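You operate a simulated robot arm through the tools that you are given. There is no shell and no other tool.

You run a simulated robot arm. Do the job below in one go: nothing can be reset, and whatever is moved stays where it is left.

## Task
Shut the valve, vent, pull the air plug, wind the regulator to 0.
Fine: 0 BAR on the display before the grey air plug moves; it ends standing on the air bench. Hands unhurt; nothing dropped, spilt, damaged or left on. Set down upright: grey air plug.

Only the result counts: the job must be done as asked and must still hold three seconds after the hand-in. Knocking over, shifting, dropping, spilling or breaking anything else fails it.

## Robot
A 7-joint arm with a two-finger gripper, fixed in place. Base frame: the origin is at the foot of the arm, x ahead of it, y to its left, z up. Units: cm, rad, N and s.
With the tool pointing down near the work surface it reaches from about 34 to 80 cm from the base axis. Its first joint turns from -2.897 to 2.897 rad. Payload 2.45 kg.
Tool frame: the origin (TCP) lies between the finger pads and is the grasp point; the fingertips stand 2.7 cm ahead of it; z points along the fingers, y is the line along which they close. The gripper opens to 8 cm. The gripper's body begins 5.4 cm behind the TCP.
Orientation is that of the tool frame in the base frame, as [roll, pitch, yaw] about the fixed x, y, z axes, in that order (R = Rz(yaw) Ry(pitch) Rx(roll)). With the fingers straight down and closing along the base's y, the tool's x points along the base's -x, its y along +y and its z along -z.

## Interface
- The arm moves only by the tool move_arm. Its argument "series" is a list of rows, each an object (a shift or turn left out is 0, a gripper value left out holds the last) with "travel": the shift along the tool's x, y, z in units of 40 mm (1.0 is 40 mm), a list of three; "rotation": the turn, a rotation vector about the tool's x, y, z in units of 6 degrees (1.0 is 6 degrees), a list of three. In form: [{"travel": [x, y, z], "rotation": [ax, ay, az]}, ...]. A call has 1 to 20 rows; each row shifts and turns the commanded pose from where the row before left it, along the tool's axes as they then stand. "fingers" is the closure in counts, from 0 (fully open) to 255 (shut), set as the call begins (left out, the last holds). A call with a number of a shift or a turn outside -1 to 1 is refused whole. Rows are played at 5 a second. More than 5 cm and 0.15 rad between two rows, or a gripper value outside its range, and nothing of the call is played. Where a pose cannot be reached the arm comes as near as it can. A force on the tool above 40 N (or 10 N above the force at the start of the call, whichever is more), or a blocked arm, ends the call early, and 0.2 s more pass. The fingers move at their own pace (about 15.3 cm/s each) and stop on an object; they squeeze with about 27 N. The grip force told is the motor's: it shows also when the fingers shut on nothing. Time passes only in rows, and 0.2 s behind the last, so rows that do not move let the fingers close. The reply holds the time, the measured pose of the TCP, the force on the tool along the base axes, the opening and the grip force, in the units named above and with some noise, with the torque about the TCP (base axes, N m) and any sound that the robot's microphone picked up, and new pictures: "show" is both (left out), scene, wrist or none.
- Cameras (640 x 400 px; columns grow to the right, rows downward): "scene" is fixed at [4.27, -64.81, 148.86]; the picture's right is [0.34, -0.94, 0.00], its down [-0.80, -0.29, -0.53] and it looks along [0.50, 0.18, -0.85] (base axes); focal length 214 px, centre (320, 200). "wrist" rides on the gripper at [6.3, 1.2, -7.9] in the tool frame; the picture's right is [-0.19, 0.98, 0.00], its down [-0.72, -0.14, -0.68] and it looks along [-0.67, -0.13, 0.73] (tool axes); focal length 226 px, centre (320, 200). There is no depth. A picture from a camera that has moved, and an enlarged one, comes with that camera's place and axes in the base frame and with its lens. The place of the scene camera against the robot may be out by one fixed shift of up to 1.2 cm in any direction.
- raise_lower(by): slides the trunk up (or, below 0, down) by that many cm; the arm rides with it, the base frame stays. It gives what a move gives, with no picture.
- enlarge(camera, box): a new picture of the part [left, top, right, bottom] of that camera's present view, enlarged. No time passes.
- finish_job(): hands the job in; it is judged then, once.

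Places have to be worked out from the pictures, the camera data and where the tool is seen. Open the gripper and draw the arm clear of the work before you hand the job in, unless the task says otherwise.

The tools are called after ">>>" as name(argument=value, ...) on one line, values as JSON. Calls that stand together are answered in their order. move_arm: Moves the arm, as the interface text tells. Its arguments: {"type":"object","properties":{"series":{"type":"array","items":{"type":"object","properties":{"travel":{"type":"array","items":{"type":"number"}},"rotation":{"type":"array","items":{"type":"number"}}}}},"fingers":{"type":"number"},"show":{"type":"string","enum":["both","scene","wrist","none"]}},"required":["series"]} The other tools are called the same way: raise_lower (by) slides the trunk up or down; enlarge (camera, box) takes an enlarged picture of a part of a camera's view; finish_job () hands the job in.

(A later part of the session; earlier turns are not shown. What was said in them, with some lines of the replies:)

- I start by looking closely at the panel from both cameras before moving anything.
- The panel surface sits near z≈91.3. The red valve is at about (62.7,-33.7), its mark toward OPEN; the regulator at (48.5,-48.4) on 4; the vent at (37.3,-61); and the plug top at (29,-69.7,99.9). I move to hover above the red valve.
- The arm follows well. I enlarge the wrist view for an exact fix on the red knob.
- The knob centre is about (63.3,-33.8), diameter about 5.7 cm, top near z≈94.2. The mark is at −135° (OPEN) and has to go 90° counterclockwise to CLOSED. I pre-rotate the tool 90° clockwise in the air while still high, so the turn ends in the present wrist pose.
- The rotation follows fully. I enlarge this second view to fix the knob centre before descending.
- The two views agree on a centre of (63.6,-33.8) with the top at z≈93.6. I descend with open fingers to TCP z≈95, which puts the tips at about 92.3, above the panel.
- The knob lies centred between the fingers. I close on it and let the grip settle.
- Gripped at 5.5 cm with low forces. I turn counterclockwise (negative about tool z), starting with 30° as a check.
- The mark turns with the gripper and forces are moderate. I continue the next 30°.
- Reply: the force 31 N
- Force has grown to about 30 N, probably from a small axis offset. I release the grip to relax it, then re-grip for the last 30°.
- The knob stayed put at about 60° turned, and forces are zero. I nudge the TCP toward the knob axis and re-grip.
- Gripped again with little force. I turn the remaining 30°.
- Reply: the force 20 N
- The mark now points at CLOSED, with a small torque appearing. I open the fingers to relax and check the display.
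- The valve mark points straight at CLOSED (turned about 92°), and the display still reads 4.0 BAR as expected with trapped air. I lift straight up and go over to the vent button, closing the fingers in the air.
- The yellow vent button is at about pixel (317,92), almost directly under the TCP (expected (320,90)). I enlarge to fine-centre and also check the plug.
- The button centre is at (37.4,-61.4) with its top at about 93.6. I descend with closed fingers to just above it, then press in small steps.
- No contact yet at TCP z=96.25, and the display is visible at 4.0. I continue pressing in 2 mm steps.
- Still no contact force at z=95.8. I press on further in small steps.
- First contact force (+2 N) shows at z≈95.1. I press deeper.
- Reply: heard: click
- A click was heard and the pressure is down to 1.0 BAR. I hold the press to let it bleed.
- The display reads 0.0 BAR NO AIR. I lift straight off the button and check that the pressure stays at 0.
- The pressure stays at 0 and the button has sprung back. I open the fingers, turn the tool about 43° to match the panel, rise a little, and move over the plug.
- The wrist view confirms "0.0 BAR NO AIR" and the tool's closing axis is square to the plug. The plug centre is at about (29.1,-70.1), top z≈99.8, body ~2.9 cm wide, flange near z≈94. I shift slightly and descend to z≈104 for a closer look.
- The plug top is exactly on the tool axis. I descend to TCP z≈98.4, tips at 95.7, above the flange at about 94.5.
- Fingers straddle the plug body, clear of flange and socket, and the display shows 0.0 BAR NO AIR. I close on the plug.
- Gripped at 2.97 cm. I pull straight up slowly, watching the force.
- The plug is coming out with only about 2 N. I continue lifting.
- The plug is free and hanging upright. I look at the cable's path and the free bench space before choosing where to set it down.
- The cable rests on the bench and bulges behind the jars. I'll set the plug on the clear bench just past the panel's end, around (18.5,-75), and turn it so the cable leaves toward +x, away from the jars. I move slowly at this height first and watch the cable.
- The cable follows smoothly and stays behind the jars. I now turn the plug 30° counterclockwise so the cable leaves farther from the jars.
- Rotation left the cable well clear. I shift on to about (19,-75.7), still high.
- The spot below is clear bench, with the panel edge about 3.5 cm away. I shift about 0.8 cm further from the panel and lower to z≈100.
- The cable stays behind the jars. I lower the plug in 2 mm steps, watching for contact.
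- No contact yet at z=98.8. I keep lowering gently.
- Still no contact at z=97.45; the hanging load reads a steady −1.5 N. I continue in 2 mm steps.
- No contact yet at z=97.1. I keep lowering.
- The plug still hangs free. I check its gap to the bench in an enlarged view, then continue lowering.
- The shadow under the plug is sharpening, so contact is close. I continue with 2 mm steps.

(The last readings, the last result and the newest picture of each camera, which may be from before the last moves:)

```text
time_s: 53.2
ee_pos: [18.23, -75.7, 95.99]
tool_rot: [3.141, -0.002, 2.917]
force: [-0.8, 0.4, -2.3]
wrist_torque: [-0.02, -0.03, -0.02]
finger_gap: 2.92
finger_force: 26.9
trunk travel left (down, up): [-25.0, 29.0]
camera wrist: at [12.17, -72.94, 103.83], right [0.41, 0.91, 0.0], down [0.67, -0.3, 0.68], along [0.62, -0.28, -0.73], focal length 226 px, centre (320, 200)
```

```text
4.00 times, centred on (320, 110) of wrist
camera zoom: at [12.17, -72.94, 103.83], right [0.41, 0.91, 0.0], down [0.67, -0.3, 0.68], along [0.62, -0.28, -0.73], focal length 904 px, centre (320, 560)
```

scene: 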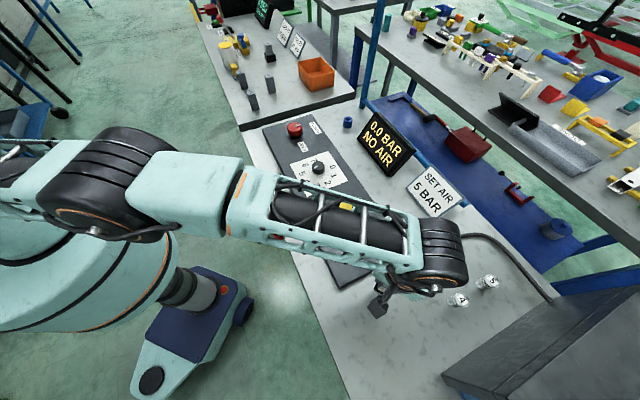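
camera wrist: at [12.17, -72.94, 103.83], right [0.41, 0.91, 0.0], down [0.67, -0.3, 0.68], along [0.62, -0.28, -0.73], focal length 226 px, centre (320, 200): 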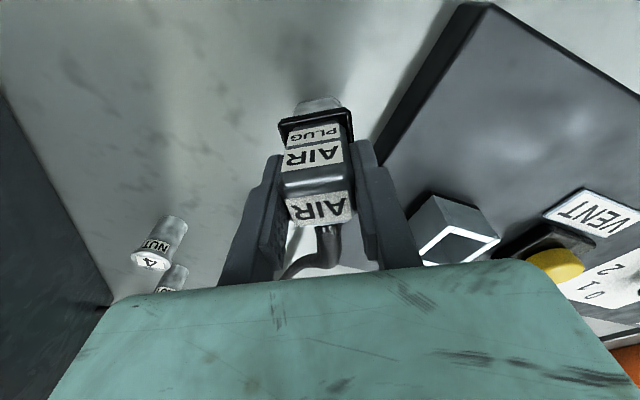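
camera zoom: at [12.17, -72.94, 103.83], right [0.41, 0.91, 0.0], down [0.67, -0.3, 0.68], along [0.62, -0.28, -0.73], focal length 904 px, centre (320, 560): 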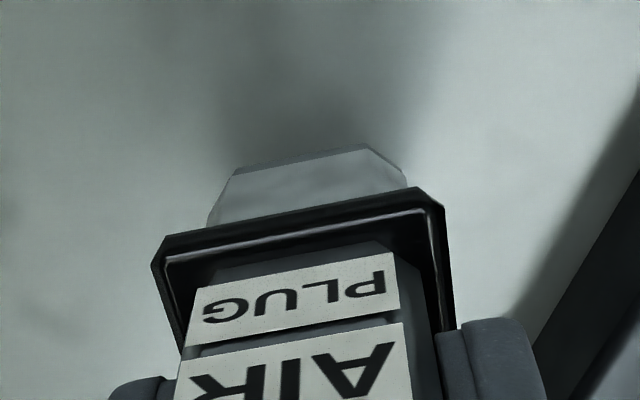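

The shadow keeps closing in but there is still no contact at z=96.0. I carry on lowering.

>>> move_arm(series=[{"travel": [0, 0, 0.05]}, {}], show="none")

>>> move_arm(series=[{"travel": [0, 0, 0.05]}, {}], show="none")

>>> move_arm(series=[{"travel": [0, 0, 0.05]}, {}], show="wrist")

>>> enlarge(camera="wrist", box=[240, 60, 400, 160])

```text
time_s: 53.8
ee_pos: [18.15, -75.69, 95.73]
tool_rot: [-3.14, 0.001, 2.913]
force: [0.7, -0.2, -1.9]
wrist_torque: [-0.01, 0.01, 0.01]
finger_gap: 2.93
finger_force: 26.7
trunk travel left (down, up): [-25.0, 29.0]
```

```text
time_s: 54.4
ee_pos: [18.25, -75.7, 95.67]
tool_rot: [-3.141, 0.001, 2.915]
force: [-0.1, -0.8, -1.7]
wrist_torque: [-0.02, -0.02, -0.02]
finger_gap: 2.91
finger_force: 27.0
trunk travel left (down, up): [-25.0, 29.0]
```

```text
time_s: 55.0
ee_pos: [18.1, -75.71, 95.51]
tool_rot: [-3.141, 0.001, 2.914]
force: [1.0, 0.1, -3.3]
wrist_torque: [-0.01, -0.01, 0.0]
finger_gap: 2.95
finger_force: 26.9
trunk travel left (down, up): [-25.0, 29.0]
camera wrist: at [12.2, -72.9, 103.25], right [0.41, 0.91, 0.0], down [0.67, -0.3, 0.68], along [0.62, -0.28, -0.73], focal length 226 px, centre (320, 200)
```

wrist: 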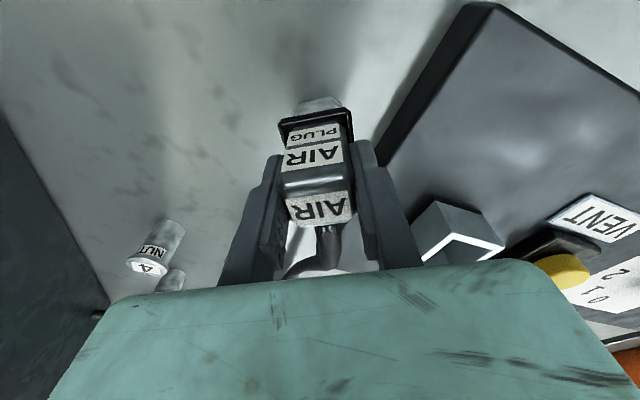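

```text
4.00 times, centred on (320, 110) of wrist
camera zoom: at [12.2, -72.9, 103.25], right [0.41, 0.91, 0.0], down [0.67, -0.3, 0.68], along [0.62, -0.28, -0.73], focal length 904 px, centre (320, 560)
```

zoom: 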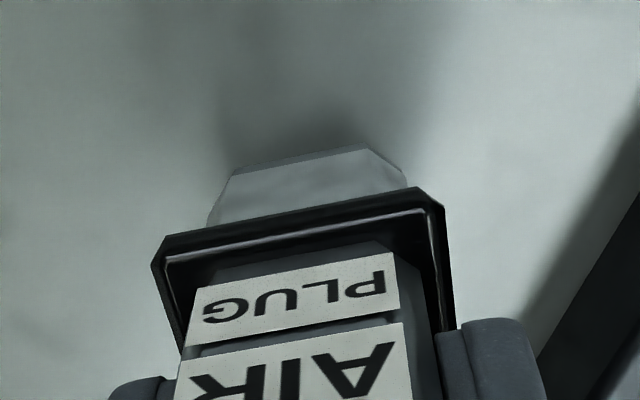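

Contact looks very near. I go on in 2 mm steps.

>>> move_arm(series=[{"travel": [0, 0, 0.05]}, {}], show="none")

>>> move_arm(series=[{"travel": [0, 0, 0.05]}, {}], show="none")

>>> move_arm(series=[{"travel": [0, 0, 0.05]}, {}], show="wrist")

>>> enlarge(camera="wrist", box=[240, 60, 400, 160])

```text
time_s: 55.6
ee_pos: [18.27, -75.61, 95.22]
tool_rot: [3.14, 0.0, 2.914]
force: [-0.5, -0.2, -2.3]
wrist_torque: [0.0, 0.04, -0.01]
finger_gap: 2.95
finger_force: 26.4
trunk travel left (down, up): [-25.0, 29.0]
```

```text
time_s: 56.2
ee_pos: [18.28, -75.63, 95.01]
tool_rot: [-3.141, 0.0, 2.915]
force: [0.1, 0.1, -1.6]
wrist_torque: [0.03, 0.01, -0.02]
finger_gap: 2.95
finger_force: 26.2
trunk travel left (down, up): [-25.0, 29.0]
```

```text
time_s: 56.8
ee_pos: [18.32, -75.54, 94.91]
tool_rot: [-3.139, -0.001, 2.916]
force: [2.2, -2.2, 4.4]
wrist_torque: [0.02, -0.07, -0.01]
finger_gap: 2.94
finger_force: 27.2
trunk travel left (down, up): [-25.0, 29.0]
camera wrist: at [12.23, -72.84, 102.72], right [0.41, 0.91, 0.0], down [0.67, -0.3, 0.68], along [0.62, -0.28, -0.73], focal length 226 px, centre (320, 200)
```

wrist: 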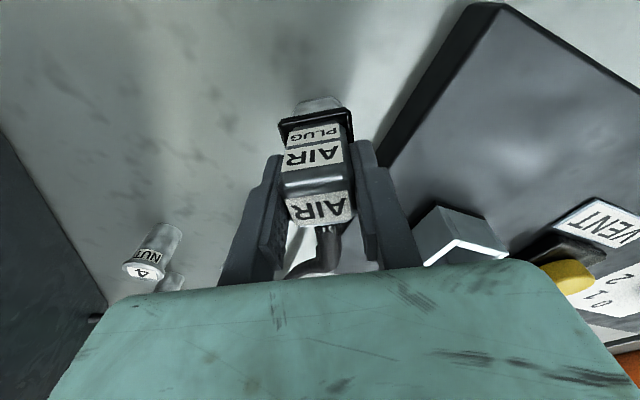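

```text
4.00 times, centred on (320, 110) of wrist
camera zoom: at [12.23, -72.84, 102.72], right [0.41, 0.91, 0.0], down [0.67, -0.3, 0.68], along [0.62, -0.28, -0.73], focal length 904 px, centre (320, 560)
```

zoom: 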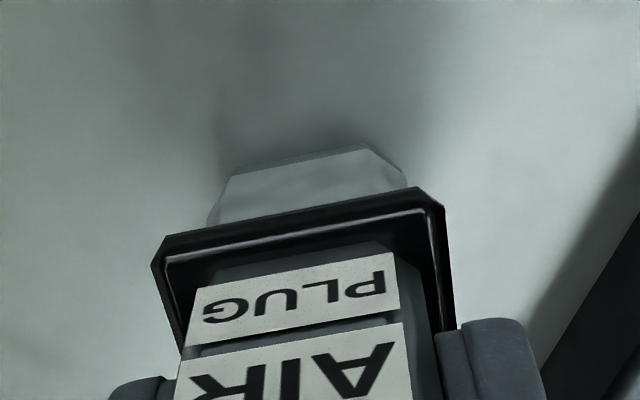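

Contact: the force jumped to +4.4 N at TCP z≈94.9, so the plug stands on the bench. I open the fingers partway (about 5 cm) to release it gently.

>>> move_arm(series=[{}, {}, {}], fingers=96)

>>> enlarge(camera="wrist", box=[200, 60, 440, 260])

```text
time_s: 57.6
ee_pos: [18.21, -75.51, 94.69]
tool_rot: [-3.141, 0.002, 2.914]
force: [-0.8, -0.3, 0.6]
wrist_torque: [0.0, 0.0, -0.04]
finger_gap: 4.99
finger_force: 0.0
trunk travel left (down, up): [-25.0, 29.0]
camera wrist: at [12.2, -72.84, 102.62], right [0.41, 0.91, 0.0], down [0.67, -0.3, 0.68], along [0.62, -0.28, -0.73], focal length 226 px, centre (320, 200)
```

scene: 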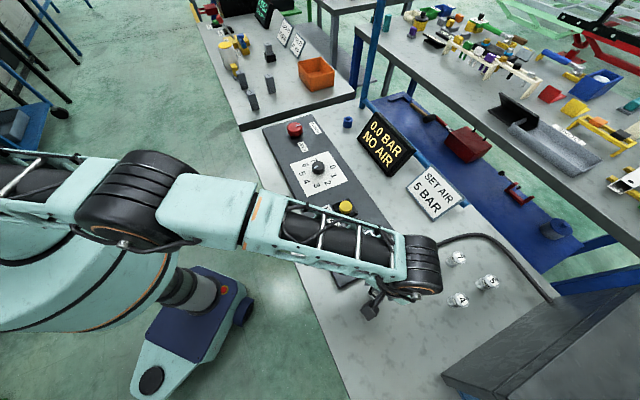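
wrist: 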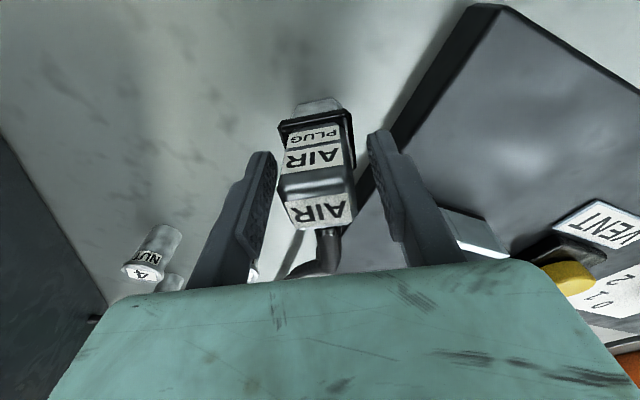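

```text
2.00 times, centred on (320, 160) of wrist
camera zoom: at [12.2, -72.84, 102.62], right [0.41, 0.91, 0.0], down [0.67, -0.3, 0.68], along [0.62, -0.28, -0.73], focal length 452 px, centre (320, 280)
```

zoom: 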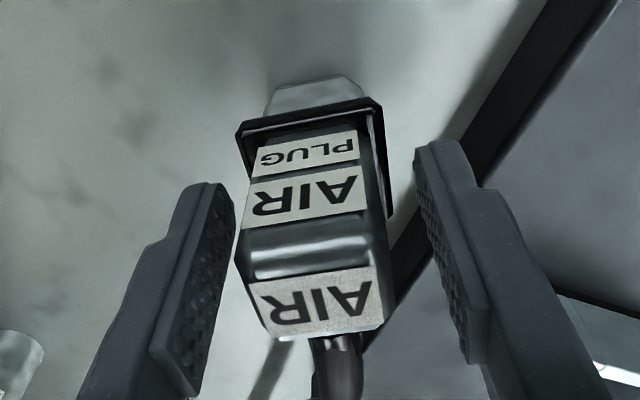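

The plug stands upright and free between the fingers. I lift straight up slowly, then check it.

>>> move_arm(series=[{"travel": [0, 0, -0.15]}, {"travel": [0, 0, -0.2]}, {"travel": [0, 0, -0.3]}, {"travel": [0, 0, -0.4]}, {"travel": [0, 0, -0.5]}, {"travel": [0, 0, -0.5]}, {}])

>>> enlarge(camera="wrist", box=[200, 20, 440, 220])

```text
time_s: 59.2
ee_pos: [18.05, -75.61, 103.13]
tool_rot: [-3.141, -0.001, 2.915]
force: [-0.2, -0.1, -0.8]
wrist_torque: [-0.02, 0.01, -0.01]
finger_gap: 4.96
finger_force: 0.1
trunk travel left (down, up): [-25.0, 29.0]
camera wrist: at [12.18, -72.88, 110.95], right [0.41, 0.91, 0.0], down [0.67, -0.3, 0.68], along [0.62, -0.28, -0.73], focal length 226 px, centre (320, 200)
```

scene: 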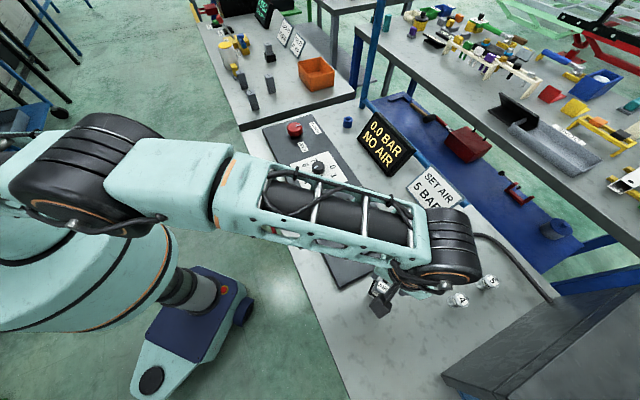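
wrist: 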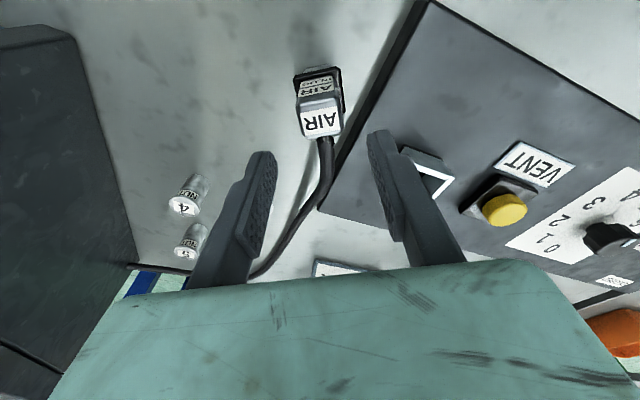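

```text
2.00 times, centred on (320, 120) of wrist
camera zoom: at [12.18, -72.88, 110.95], right [0.41, 0.91, 0.0], down [0.67, -0.3, 0.68], along [0.62, -0.28, -0.73], focal length 452 px, centre (320, 360)
```

zoom: 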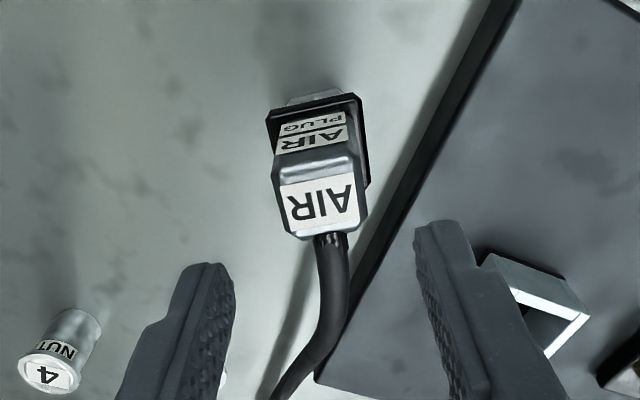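

The plug is standing on the bench, cable clear of the jars. I lift higher and travel over to the regulator, opening the fingers fully once clear.

>>> move_arm(series=[{"travel": [0, 0, -0.7]}, {"travel": [0, 0, -0.8]}, {"travel": [-0.59, 0.83, 0]}, {"travel": [-0.59, 0.83, 0]}, {"travel": [-0.59, 0.83, 0]}, {"travel": [-0.59, 0.83, 0]}, {"travel": [-0.59, 0.83, 0]}, {"travel": [-0.59, 0.83, 0]}, {"travel": [-0.59, 0.83, 0]}, {"travel": [-0.59, 0.83, 0]}, {"travel": [-0.59, 0.83, 0]}, {"travel": [-0.59, 0.83, 0]}, {}, {}])

>>> enlarge(camera="scene", box=[330, 210, 490, 310])

>>> enlarge(camera="wrist", box=[220, 20, 420, 160])

```text
time_s: 62.2
ee_pos: [48.5, -48.58, 108.81]
tool_rot: [3.14, 0.0, 2.914]
force: [-0.1, 0.6, 0.1]
wrist_torque: [0.01, -0.01, -0.01]
finger_gap: 5.01
finger_force: 0.0
trunk travel left (down, up): [-25.0, 29.0]
camera wrist: at [42.54, -45.95, 116.69], right [0.41, 0.91, 0.0], down [0.67, -0.3, 0.68], along [0.62, -0.28, -0.73], focal length 226 px, centre (320, 200)
```

scene: 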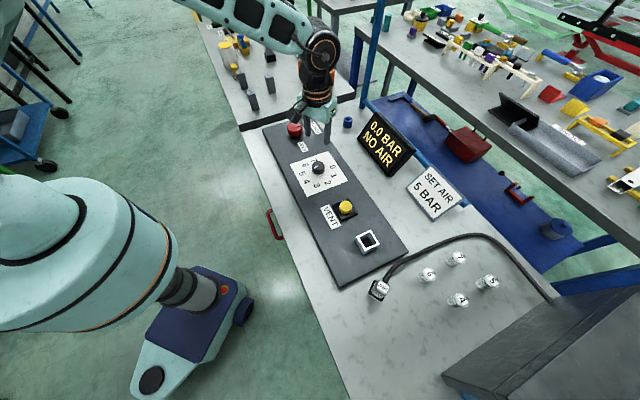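
wrist: 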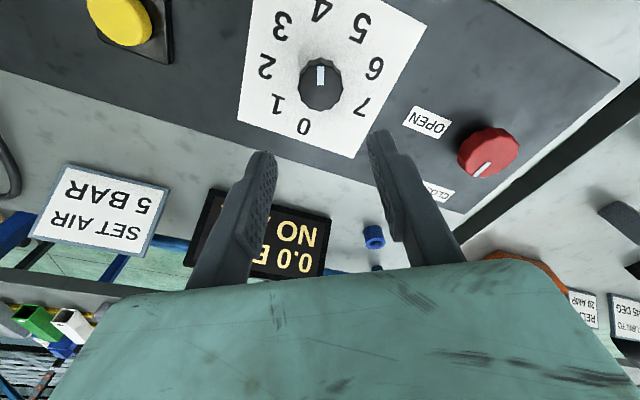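

```text
4.00 times, centred on (410, 260) of scene
camera zoom: at [4.27, -64.81, 148.86], right [0.34, -0.94, 0.0], down [-0.8, -0.29, -0.53], along [0.5, 0.18, -0.85], focal length 858 px, centre (-40, -40)
```

zoom: 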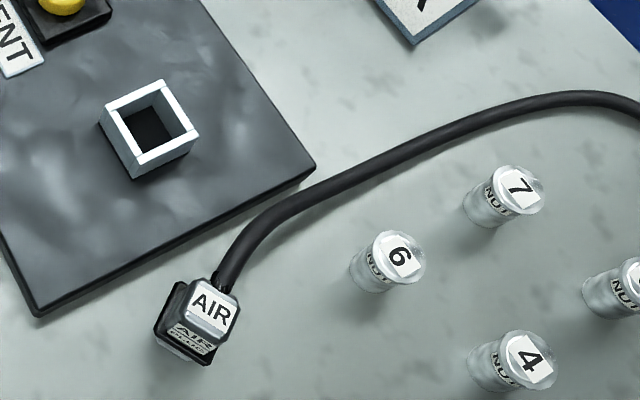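

```text
2.86 times, centred on (320, 90) of wrist
camera zoom: at [42.54, -45.95, 116.69], right [0.41, 0.91, 0.0], down [0.67, -0.3, 0.68], along [0.62, -0.28, -0.73], focal length 646 px, centre (320, 514)
```

zoom: 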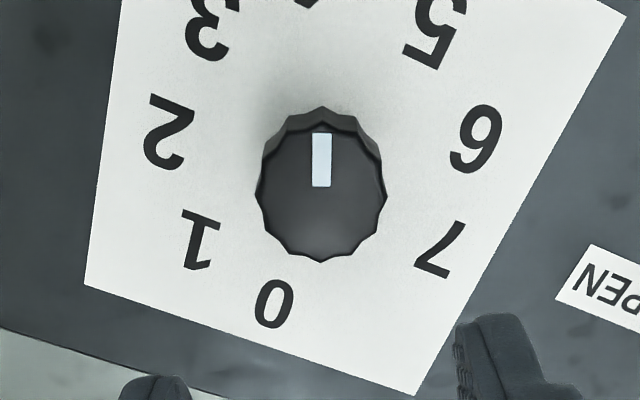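

The plug stands upright on the bench with the cable arching clear of the jars, and the valve mark is at CLOSED. The regulator knob is centred at about (48.6,-48.6) with its mark on 4; it needs 160° counterclockwise. I open the fingers and pre-rotate the tool 80° clockwise.

>>> move_arm(series=[{"rotation": [0, 0, 1]}, {"rotation": [0, 0, 1]}, {"rotation": [0, 0, 1]}, {"rotation": [0, 0, 1]}, {"rotation": [0, 0, 1]}, {"rotation": [0, 0, 1]}, {"rotation": [0, 0, 1]}, {"rotation": [0, 0, 1]}, {"rotation": [0, 0, 1]}, {"rotation": [0, 0, 1]}, {"rotation": [0, 0, 1]}, {"rotation": [0, 0, 1]}, {"rotation": [0, 0, 1]}, {"rotation": [0, 0, 0.33]}, {}, {}], fingers=0)

>>> enlarge(camera="wrist", box=[220, 20, 420, 160])

```text
time_s: 65.6
ee_pos: [48.71, -48.71, 108.97]
tool_rot: [3.141, 0.0, 1.519]
force: [-0.1, 0.1, 0.4]
wrist_torque: [0.0, -0.01, -0.01]
finger_gap: 8.02
finger_force: 0.0
trunk travel left (down, up): [-25.0, 29.0]
camera wrist: at [50.21, -42.24, 116.84], right [0.97, -0.24, 0.0], down [-0.18, -0.71, 0.68], along [-0.17, -0.66, -0.73], focal length 226 px, centre (320, 200)
```

scene: 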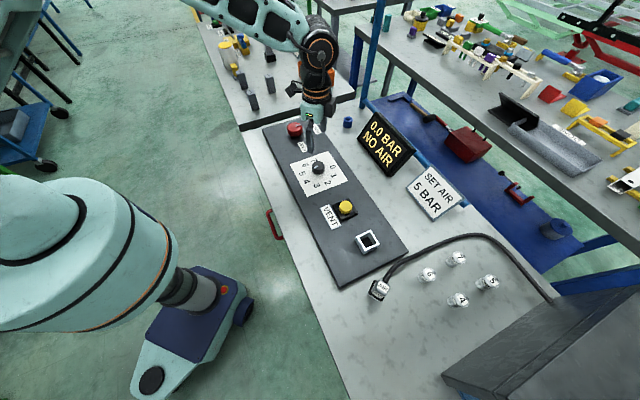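
wrist: 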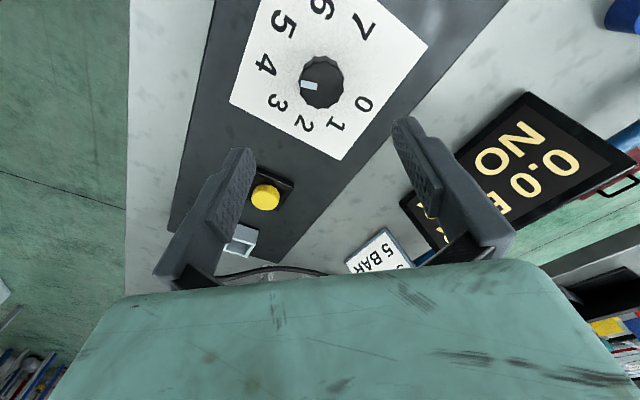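

```text
2.86 times, centred on (320, 90) of wrist
camera zoom: at [50.21, -42.24, 116.84], right [0.97, -0.24, 0.0], down [-0.18, -0.71, 0.68], along [-0.17, -0.66, -0.73], focal length 646 px, centre (320, 514)
```

zoom: 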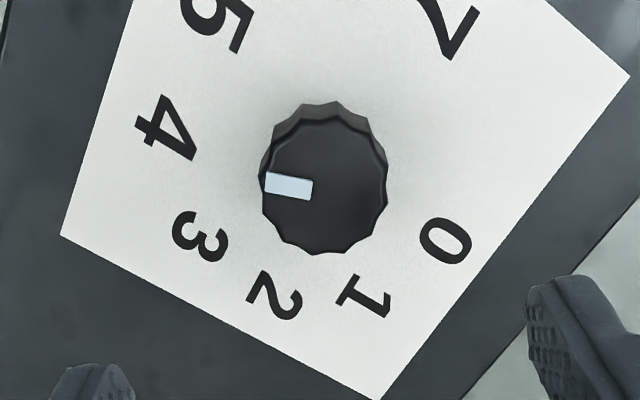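

Two views agree: the knob axis is at (48.73,-48.7), top z≈93.8, exactly under the TCP. I descend to z≈95 with open fingers.

>>> move_arm(series=[{"travel": [0, 0, 0.5]}, {"travel": [0, 0, 0.5]}, {"travel": [0, 0, 0.5]}, {"travel": [0, 0, 0.5]}, {"travel": [0, 0, 0.5]}, {"travel": [0, 0, 0.5]}, {"travel": [0, 0, 0.5]}, {}, {}], fingers=0, show="wrist")

>>> enlarge(camera="wrist", box=[220, 90, 420, 230])

```text
time_s: 67.6
ee_pos: [48.7, -48.51, 95.08]
tool_rot: [3.141, -0.001, 1.519]
force: [0.2, 0.2, -0.3]
wrist_torque: [0.0, -0.01, -0.03]
finger_gap: 7.99
finger_force: 0.1
trunk travel left (down, up): [-25.0, 29.0]
camera wrist: at [50.19, -42.18, 102.82], right [0.97, -0.24, 0.0], down [-0.18, -0.71, 0.68], along [-0.17, -0.66, -0.73], focal length 226 px, centre (320, 200)
```

wrist: 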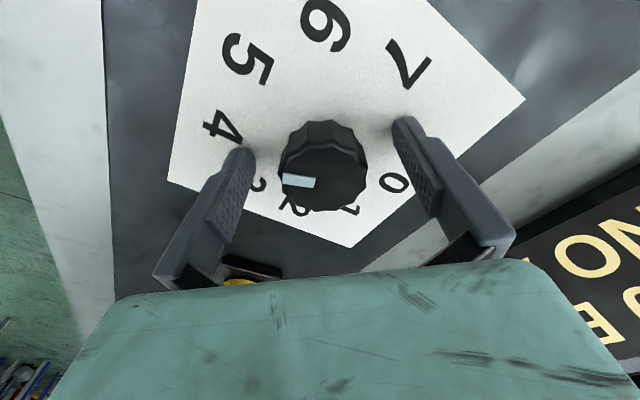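

```text
2.86 times, centred on (320, 160) of wrist
camera zoom: at [50.19, -42.18, 102.82], right [0.97, -0.24, 0.0], down [-0.18, -0.71, 0.68], along [-0.17, -0.66, -0.73], focal length 646 px, centre (320, 314)
```

zoom: 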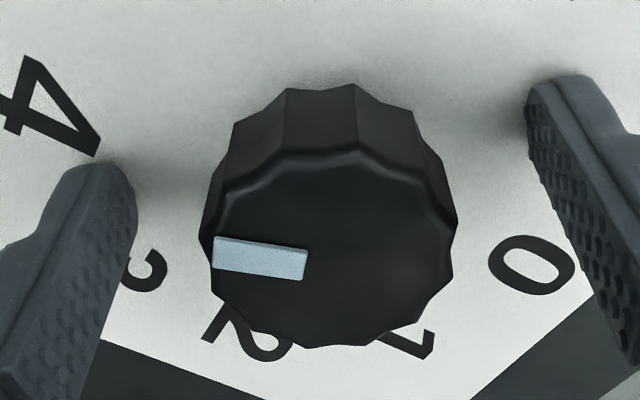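

The knob is slightly toward tool −x/+y of the axis (about 0.2 and 0.1 cm). I correct that and close on it.

>>> move_arm(series=[{"travel": [-0.055, 0.025, 0.02]}, {}, {}], fingers=0, show="none")

>>> move_arm(series=[{}, {}, {}], fingers=255, show="wrist")

>>> enlarge(camera="wrist", box=[220, 90, 420, 230])

```text
time_s: 68.4
ee_pos: [48.8, -48.86, 94.94]
tool_rot: [-3.142, 0.0, 1.519]
force: [0.3, 0.5, 0.1]
wrist_torque: [0.0, 0.0, -0.02]
finger_gap: 7.98
finger_force: 0.1
trunk travel left (down, up): [-25.0, 29.0]
```

```text
time_s: 69.2
ee_pos: [48.79, -48.91, 94.88]
tool_rot: [-3.141, 0.0, 1.519]
force: [0.5, -1.2, -0.3]
wrist_torque: [0.0, -0.04, 0.01]
finger_gap: 4.11
finger_force: 44.8
trunk travel left (down, up): [-25.0, 29.0]
camera wrist: at [50.29, -42.45, 102.78], right [0.97, -0.24, 0.0], down [-0.18, -0.71, 0.68], along [-0.17, -0.66, -0.73], focal length 226 px, centre (320, 200)
```

wrist: 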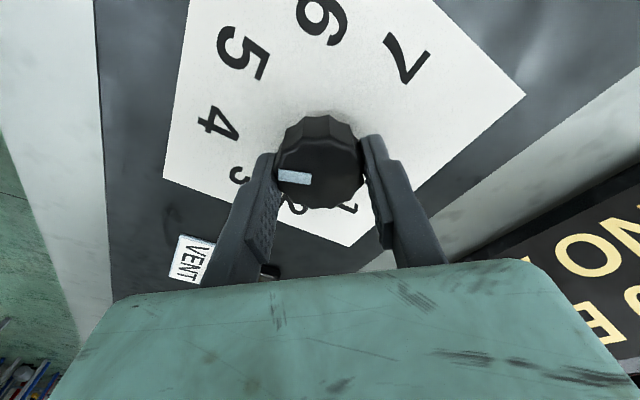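

```text
2.86 times, centred on (320, 160) of wrist
camera zoom: at [50.29, -42.45, 102.78], right [0.97, -0.24, 0.0], down [-0.18, -0.71, 0.68], along [-0.17, -0.66, -0.73], focal length 646 px, centre (320, 314)
```

zoom: 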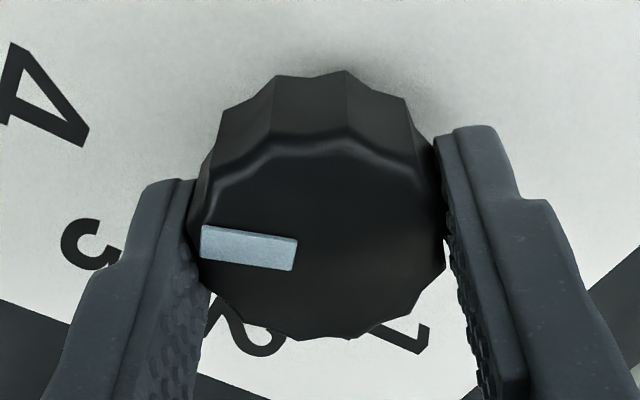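

Gripped at 4.1 cm with almost no side force. I turn counterclockwise 30° first.

>>> move_arm(series=[{"rotation": [0, 0, -1]}, {"rotation": [0, 0, -1]}, {"rotation": [0, 0, -1]}, {"rotation": [0, 0, -1]}, {"rotation": [0, 0, -1]}, {}], show="wrist")

```text
time_s: 70.6
ee_pos: [48.8, -48.9, 94.96]
tool_rot: [3.141, -0.001, 2.044]
force: [2.5, -3.5, 4.2]
wrist_torque: [-0.48, -0.35, 0.05]
finger_gap: 4.12
finger_force: 44.6
trunk travel left (down, up): [-25.0, 29.0]
camera wrist: at [46.95, -42.49, 102.77], right [0.96, 0.28, 0.0], down [0.2, -0.7, 0.68], along [0.19, -0.66, -0.73], focal length 226 px, centre (320, 200)
```

wrist: 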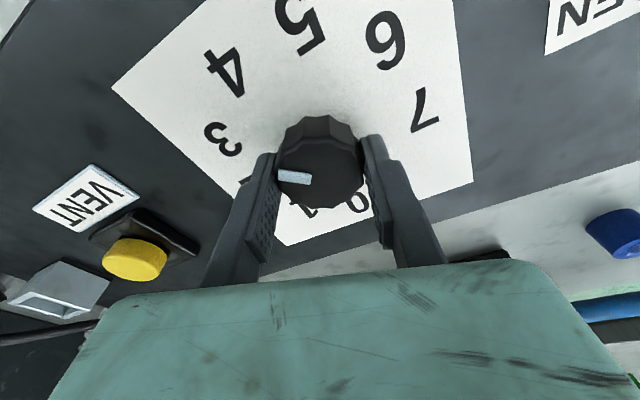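

The mark turns along and forces are small. I continue to 80° in total.

>>> move_arm(series=[{"rotation": [0, 0, -1]}, {"rotation": [0, 0, -1]}, {"rotation": [0, 0, -1]}, {"rotation": [0, 0, -1]}, {}], show="none")

>>> move_arm(series=[{"rotation": [0, 0, -1]}, {"rotation": [0, 0, -1]}, {"rotation": [0, 0, -1]}, {"rotation": [0, 0, -1]}, {"rotation": [0, 0, -0.33]}, {}], show="wrist")

```text
time_s: 71.8
ee_pos: [48.73, -48.87, 94.91]
tool_rot: [3.141, 0.0, 2.463]
force: [6.5, -6.3, -0.6]
wrist_torque: [-0.09, -0.05, -0.02]
finger_gap: 4.12
finger_force: 44.4
trunk travel left (down, up): [-25.0, 29.0]
```

```text
time_s: 73.2
ee_pos: [48.93, -48.9, 94.94]
tool_rot: [-3.141, 0.001, 2.916]
force: [10.9, 2.4, 4.8]
wrist_torque: [0.31, -0.25, 0.02]
finger_gap: 4.1
finger_force: 45.5
trunk travel left (down, up): [-25.0, 29.0]
camera wrist: at [42.85, -46.04, 102.78], right [0.41, 0.91, 0.0], down [0.67, -0.3, 0.68], along [0.62, -0.28, -0.73], focal length 226 px, centre (320, 200)
```

wrist: 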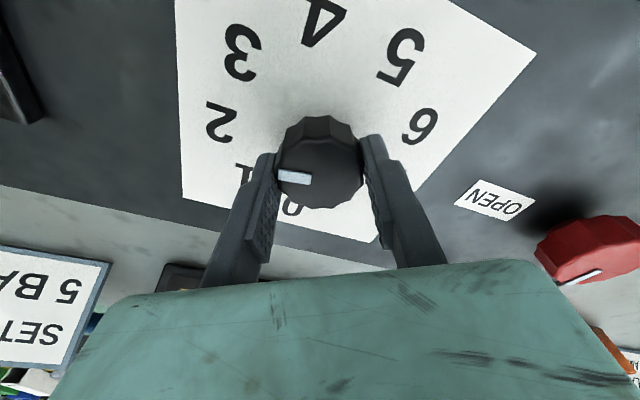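

80° done with the mark now at about 2. I open the fingers, rotate the tool back 80° clockwise around the knob, and will re-grip.

>>> move_arm(series=[{}, {}, {}], fingers=0, show="wrist")

>>> enlarge(camera="wrist", box=[220, 90, 420, 230])

```text
time_s: 74.0
ee_pos: [48.7, -48.84, 94.86]
tool_rot: [-3.14, -0.002, 2.915]
force: [-0.4, 0.4, -0.1]
wrist_torque: [0.06, -0.03, -0.02]
finger_gap: 7.94
finger_force: 0.2
trunk travel left (down, up): [-25.0, 29.0]
camera wrist: at [42.78, -46.13, 102.74], right [0.41, 0.91, 0.0], down [0.67, -0.3, 0.68], along [0.62, -0.28, -0.73], focal length 226 px, centre (320, 200)
```

wrist: 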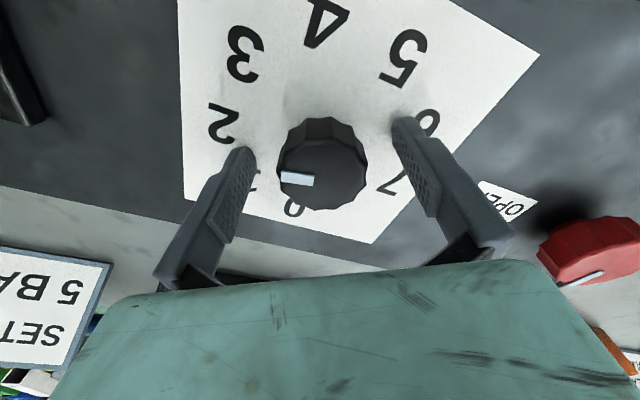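

```text
2.86 times, centred on (320, 160) of wrist
camera zoom: at [42.78, -46.13, 102.74], right [0.41, 0.91, 0.0], down [0.67, -0.3, 0.68], along [0.62, -0.28, -0.73], focal length 646 px, centre (320, 314)
```

zoom: 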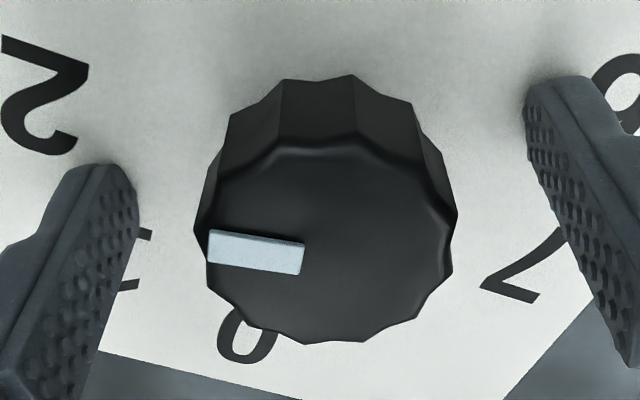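

The knob stayed put. I rotate back 80° clockwise with open fingers, nudging 1.5 mm toward +x where the knob pushed.

>>> move_arm(series=[{"travel": [-0.037, 0.008, 0], "rotation": [0, 0, 1]}, {"rotation": [0, 0, 1]}, {"rotation": [0, 0, 1]}, {"rotation": [0, 0, 1]}, {"rotation": [0, 0, 1]}, {"rotation": [0, 0, 1]}, {"rotation": [0, 0, 1]}, {"rotation": [0, 0, 1]}, {"rotation": [0, 0, 1]}, {"rotation": [0, 0, 1]}, {"rotation": [0, 0, 1]}, {"rotation": [0, 0, 1]}, {"rotation": [0, 0, 1]}, {"rotation": [0, 0, 0.33]}, {}, {}], fingers=0, show="wrist")

>>> enlarge(camera="wrist", box=[220, 90, 420, 230])

```text
time_s: 77.4
ee_pos: [48.91, -48.79, 94.96]
tool_rot: [-3.141, -0.001, 1.519]
force: [0.6, 1.1, -0.3]
wrist_torque: [-0.01, -0.01, 0.0]
finger_gap: 7.99
finger_force: 0.0
trunk travel left (down, up): [-25.0, 29.0]
camera wrist: at [50.4, -42.4, 102.81], right [0.97, -0.24, 0.0], down [-0.18, -0.71, 0.68], along [-0.17, -0.66, -0.73], focal length 226 px, centre (320, 200)
```

wrist: 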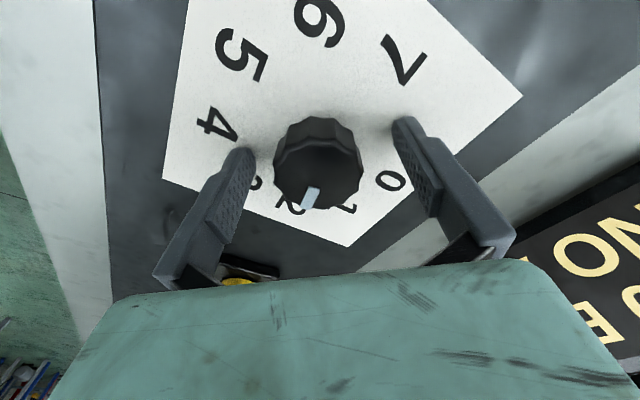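

```text
2.86 times, centred on (320, 160) of wrist
camera zoom: at [50.4, -42.4, 102.81], right [0.97, -0.24, 0.0], down [-0.18, -0.71, 0.68], along [-0.17, -0.66, -0.73], focal length 646 px, centre (320, 314)
```

zoom: 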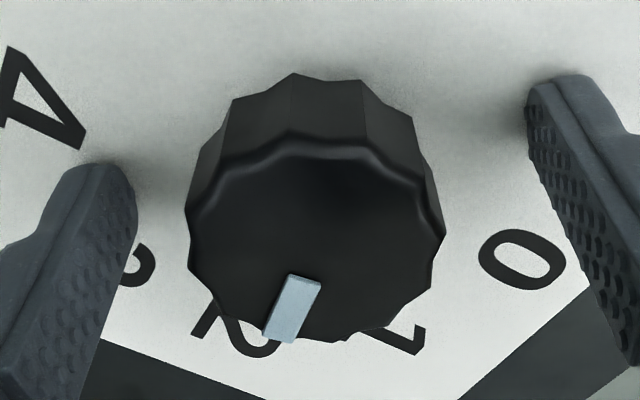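

The mark points to 2 as expected. I grip again and turn on counterclockwise.

>>> move_arm(series=[{}, {}, {}], fingers=255, show="none")

>>> move_arm(series=[{"rotation": [0, 0, -1]}, {"rotation": [0, 0, -1]}, {"rotation": [0, 0, -1]}, {"rotation": [0, 0, -1]}, {"rotation": [0, 0, -1]}, {}], show="wrist")

```text
time_s: 78.2
ee_pos: [48.9, -48.78, 94.9]
tool_rot: [-3.14, -0.001, 1.518]
force: [-6.6, 1.5, -5.4]
wrist_torque: [-0.09, 0.31, 0.03]
finger_gap: 4.11
finger_force: 44.8
trunk travel left (down, up): [-25.0, 29.0]
```

```text
time_s: 79.6
ee_pos: [48.81, -48.7, 94.86]
tool_rot: [3.141, -0.002, 2.044]
force: [-11.4, 2.5, -13.3]
wrist_torque: [-0.39, 0.05, 0.02]
finger_gap: 4.12
finger_force: 44.6
trunk travel left (down, up): [-25.0, 29.0]
camera wrist: at [46.95, -42.46, 102.77], right [0.96, 0.27, 0.0], down [0.2, -0.7, 0.68], along [0.19, -0.65, -0.73], focal length 226 px, centre (320, 200)
```

wrist: 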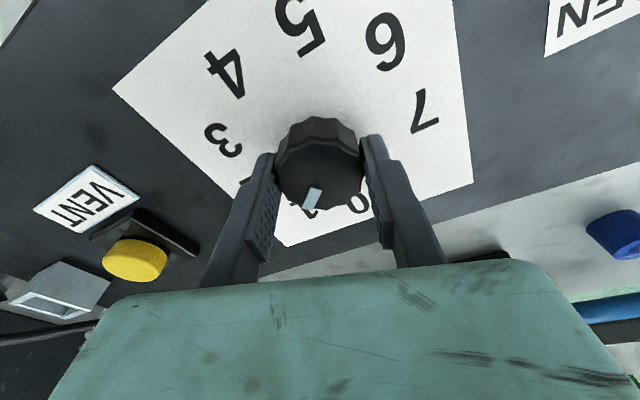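

Turning fine, but about 18 N of side load has built up. I ease the command slightly toward the knob (−x, down) while continuing.

>>> move_arm(series=[{"travel": [0.014, -0.027, 0.015], "rotation": [0, 0, -1]}, {"rotation": [0, 0, -1]}, {"rotation": [0, 0, -1]}, {"rotation": [0, 0, -1]}, {}], show="wrist")

```text
time_s: 80.8
ee_pos: [48.84, -48.8, 94.77]
tool_rot: [3.141, 0.003, 2.461]
force: [-5.5, 0.1, -2.1]
wrist_torque: [0.54, 0.52, -0.01]
finger_gap: 4.14
finger_force: 45.4
trunk travel left (down, up): [-25.0, 29.0]
camera wrist: at [44.55, -43.7, 102.75], right [0.77, 0.64, 0.0], down [0.47, -0.56, 0.68], along [0.44, -0.52, -0.73], focal length 226 px, centre (320, 200)
```

wrist: 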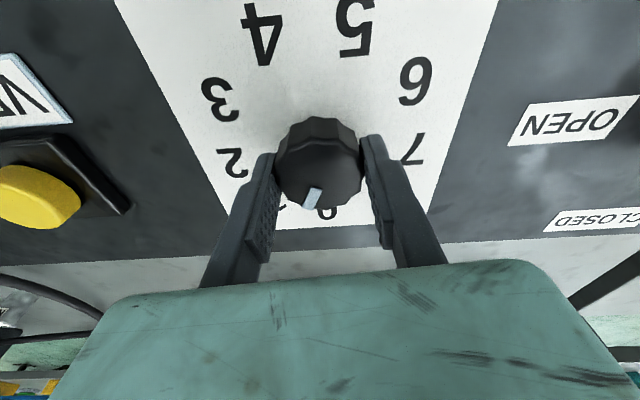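

Forces have dropped to about 6 N. I turn the remaining 26°.

>>> move_arm(series=[{"rotation": [0, 0, -1]}, {"rotation": [0, 0, -1]}, {"rotation": [0, 0, -1]}, {"rotation": [0, 0, -1]}, {"rotation": [0, 0, -0.33]}, {}], show="wrist")

>>> enlarge(camera="wrist", box=[220, 90, 420, 230])

```text
time_s: 82.2
ee_pos: [48.7, -48.67, 94.92]
tool_rot: [-3.14, 0.0, 2.915]
force: [-2.6, -2.1, -5.4]
wrist_torque: [-0.09, 0.24, -0.11]
finger_gap: 4.15
finger_force: 44.8
trunk travel left (down, up): [-25.0, 29.0]
camera wrist: at [42.82, -46.03, 102.77], right [0.41, 0.91, 0.0], down [0.67, -0.3, 0.68], along [0.62, -0.28, -0.73], focal length 226 px, centre (320, 200)
```

wrist: 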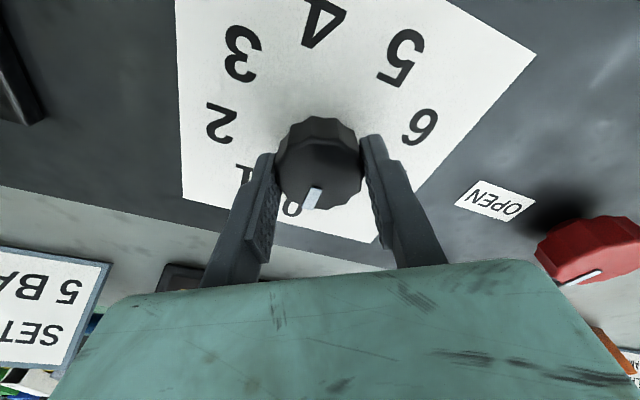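

```text
2.86 times, centred on (320, 160) of wrist
camera zoom: at [42.82, -46.03, 102.77], right [0.41, 0.91, 0.0], down [0.67, -0.3, 0.68], along [0.62, -0.28, -0.73], focal length 646 px, centre (320, 314)
```

zoom: 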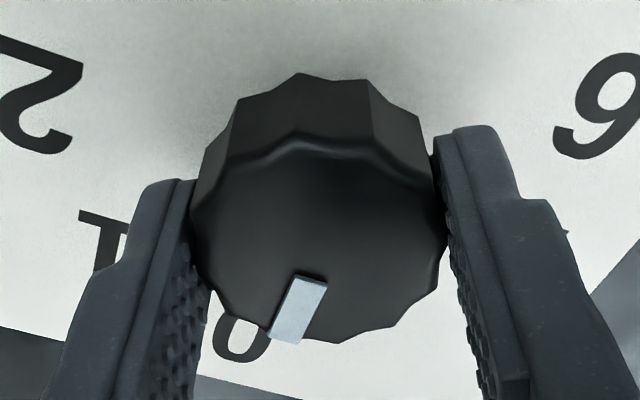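

The mark now points at 0, with a slight stop torque. I open the fingers, lift off, and inspect from above.

>>> move_arm(series=[{}, {}, {}], fingers=0, show="none")

>>> move_arm(series=[{"travel": [0, 0, -0.5]}, {"travel": [0, 0, -1]}, {"travel": [0, 0, -1]}, {"travel": [0, 0, -1]}, {}])

>>> enlarge(camera="wrist", box=[220, 20, 420, 160])

>>> enlarge(camera="scene", box=[270, 110, 430, 210])

```text
time_s: 83.0
ee_pos: [48.91, -48.71, 94.78]
tool_rot: [3.141, 0.001, 2.916]
force: [-0.2, 0.4, 0.7]
wrist_torque: [0.01, -0.03, 0.02]
finger_gap: 7.99
finger_force: 0.0
trunk travel left (down, up): [-25.0, 29.0]
```

```text
time_s: 84.2
ee_pos: [48.89, -48.85, 109.0]
tool_rot: [3.141, -0.002, 2.914]
force: [-0.5, 0.9, -0.7]
wrist_torque: [0.0, -0.02, 0.01]
finger_gap: 8.0
finger_force: 0.1
trunk travel left (down, up): [-25.0, 29.0]
camera wrist: at [42.87, -46.07, 116.8], right [0.41, 0.91, 0.0], down [0.67, -0.3, 0.68], along [0.62, -0.28, -0.73], focal length 226 px, centre (320, 200)
```

scene: 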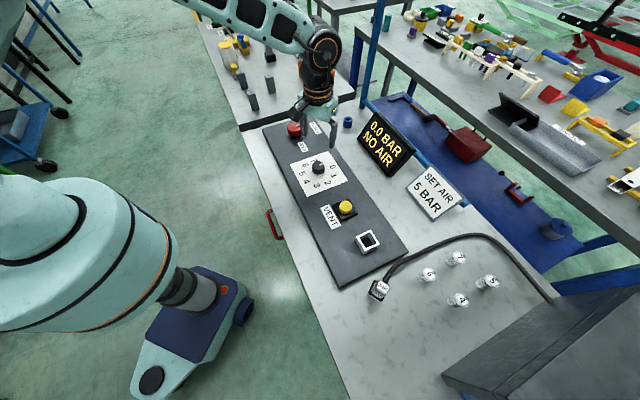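
wrist: 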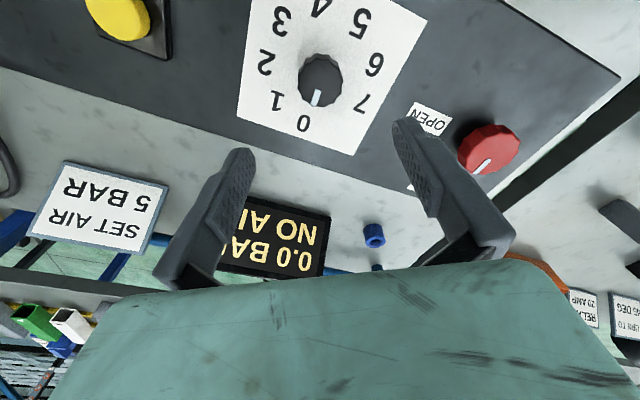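

```text
2.86 times, centred on (320, 90) of wrist
camera zoom: at [42.87, -46.07, 116.8], right [0.41, 0.91, 0.0], down [0.67, -0.3, 0.68], along [0.62, -0.28, -0.73], focal length 646 px, centre (320, 514)
```

zoom: 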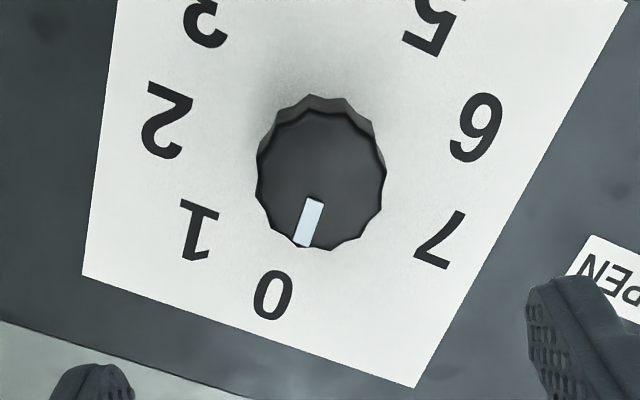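

```text
4.00 times, centred on (350, 160) of scene
camera zoom: at [4.27, -64.81, 148.86], right [0.34, -0.94, 0.0], down [-0.8, -0.29, -0.53], along [0.5, 0.18, -0.85], focal length 858 px, centre (200, 360)
```

zoom: 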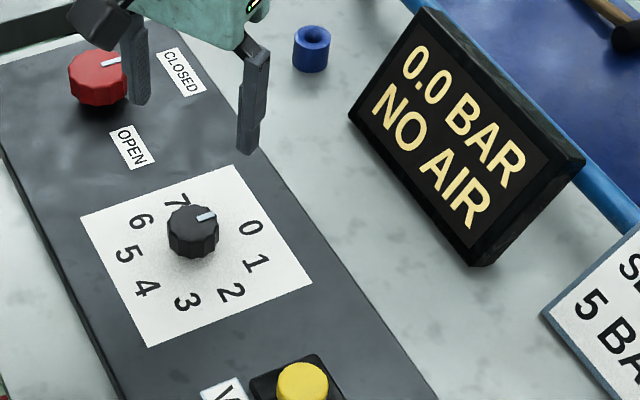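

The mark is at 0 within a few degrees, and the display reads 0.0 BAR NO AIR. I zoom in tighter to measure the mark against the 0 more exactly.

>>> enlarge(camera="wrist", box=[285, 45, 355, 135])

>>> enlarge(camera="scene", box=[290, 145, 350, 190])

>>> enlarge(camera="wrist", box=[430, 90, 540, 190])

>>> enlarge(camera="scene", box=[340, 220, 500, 320])

```text
4.44 times, centred on (320, 90) of wrist
camera zoom: at [42.87, -46.07, 116.8], right [0.41, 0.91, 0.0], down [0.67, -0.3, 0.68], along [0.62, -0.28, -0.73], focal length 1005 px, centre (320, 689)
```

zoom: 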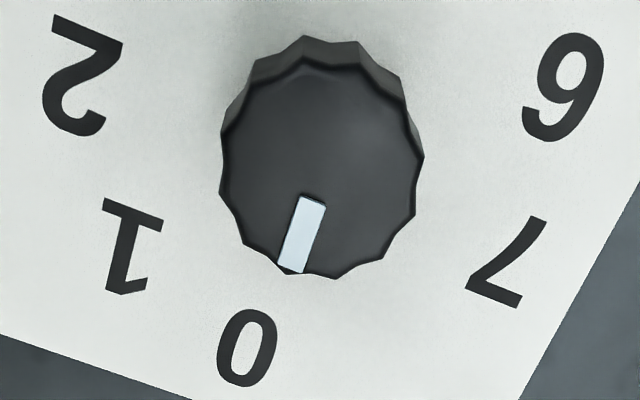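

```text
8.89 times, centred on (320, 168) of scene
camera zoom: at [4.27, -64.81, 148.86], right [0.34, -0.94, 0.0], down [-0.8, -0.29, -0.53], along [0.5, 0.18, -0.85], focal length 1906 px, centre (320, 489)
```

zoom: 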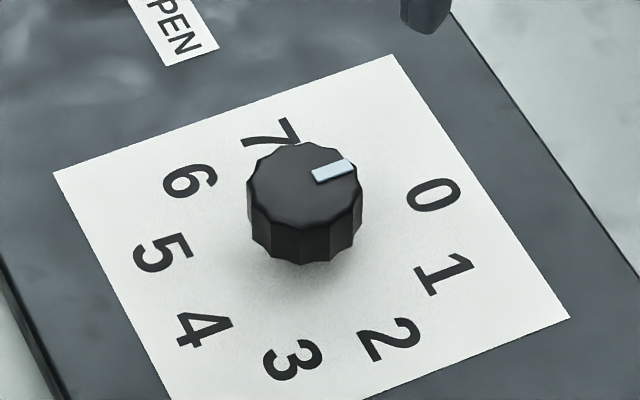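

```text
4.00 times, centred on (485, 140) of wrist
camera zoom: at [42.87, -46.07, 116.8], right [0.41, 0.91, 0.0], down [0.67, -0.3, 0.68], along [0.62, -0.28, -0.73], focal length 904 px, centre (-340, 440)
```

zoom: 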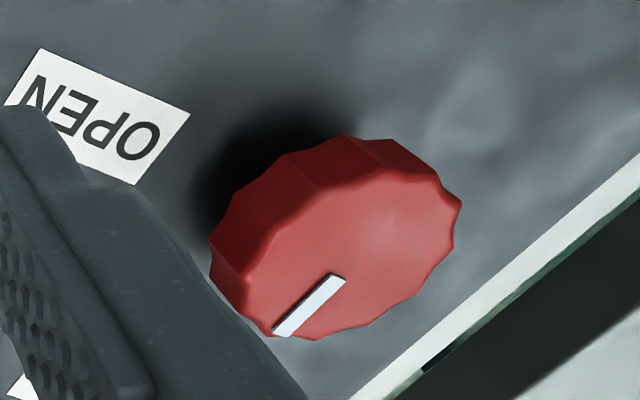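

```text
4.00 times, centred on (420, 270) of scene
camera zoom: at [4.27, -64.81, 148.86], right [0.34, -0.94, 0.0], down [-0.8, -0.29, -0.53], along [0.5, 0.18, -0.85], focal length 858 px, centre (-80, -80)
```

zoom: 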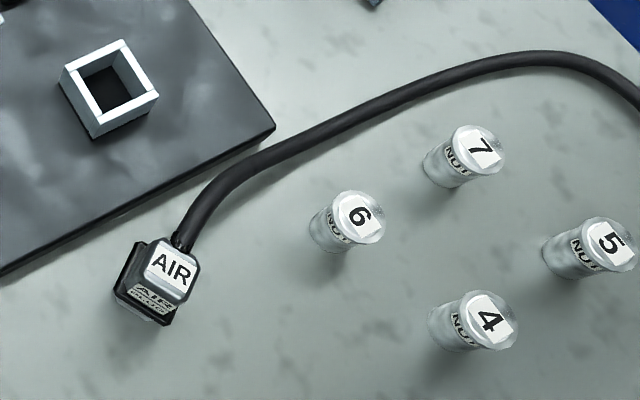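

Measured more finely, the regulator mark is at about −45° (exactly 0) and the valve mark at about −46° (CLOSED). The plug stands upright, the jars are untouched, and the display reads 0.0 BAR. I draw the open gripper up and back, clear of the work.

>>> move_arm(series=[{"travel": [0, 0, -1]}, {"travel": [0, 0, -1]}, {"travel": [0, 0, -1]}, {"travel": [0, 0, -1]}, {"travel": [0.84, 0.356, 0]}, {"travel": [0.84, 0.356, 0]}, {"travel": [0.84, 0.356, 0]}, {"travel": [0.84, 0.356, 0]}, {"travel": [0.84, 0.356, 0]}, {"travel": [0.84, 0.356, 0]}, {"travel": [0.84, 0.356, 0]}, {}, {}], fingers=0)

>>> enlarge(camera="scene", box=[260, 90, 500, 310])

```text
time_s: 87.0
ee_pos: [28.2, -34.14, 124.75]
tool_rot: [-3.141, 0.0, 2.913]
force: [0.0, 0.8, 0.0]
wrist_torque: [0.0, -0.01, 0.03]
finger_gap: 7.99
finger_force: 0.0
trunk travel left (down, up): [-25.0, 29.0]
camera wrist: at [22.2, -31.37, 132.66], right [0.41, 0.91, 0.0], down [0.67, -0.3, 0.68], along [0.62, -0.28, -0.73], focal length 226 px, centre (320, 200)
```

scene: 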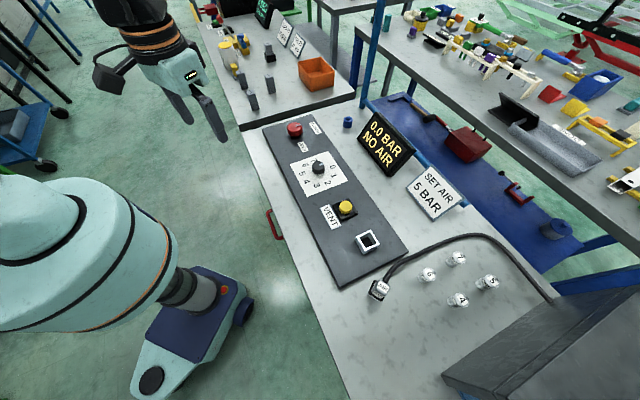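
wrist: 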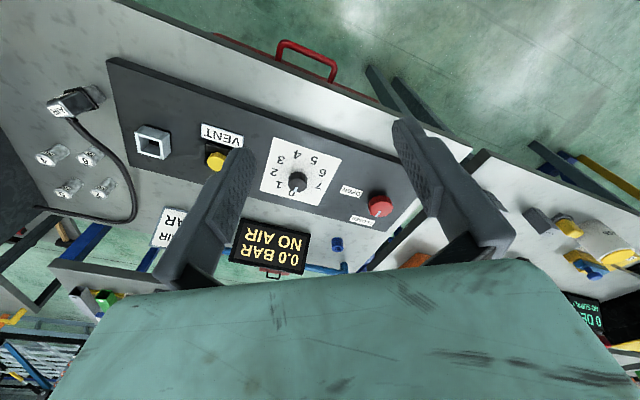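

```text
1.82 times, centred on (380, 200) of scene
camera zoom: at [4.27, -64.81, 148.86], right [0.34, -0.94, 0.0], down [-0.8, -0.29, -0.53], along [0.5, 0.18, -0.85], focal length 390 px, centre (211, 200)
```

zoom: 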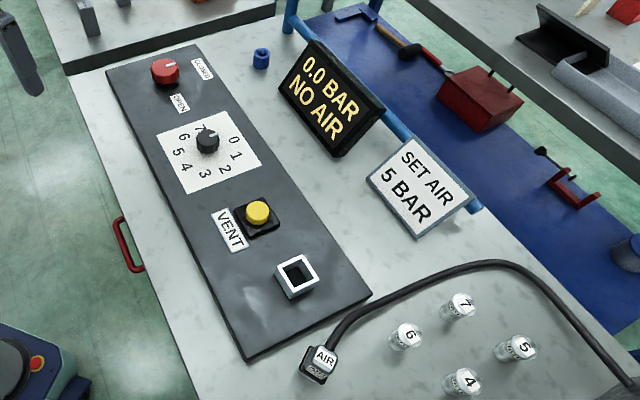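

The final view shows the valve CLOSED, the regulator at 0, the display at 0.0 BAR NO AIR, and the plug standing upright on the bench. All the jars are upright and in place, and the arm is clear with its gripper open. I hand the job in.

>>> finish_job()

```text
The job is handed in.
```

The job is done and handed in. I have no verdict back yet, so what follows is from the last pictures and readings.

- **Valve:** turned 90° to CLOSED, with the mark pointing straight at the label.
- **Vent:** pressed until it clicked and held; the display fell from 4.0 to 0.0 BAR and read NO AIR. It was still 0.0 when the plug was gripped.
- **Air plug:** pulled straight up with about 2 N. It now stands upright on the bench, just past the end of the panel, with its cable arching clear of the four jars.
- **Regulator:** wound back from 4 to 0 in two grips. The mark sits on 0 within a few degrees.

The arm is back near its starting pose with the gripper open. In the pictures, nothing else appears moved, tipped or damaged.
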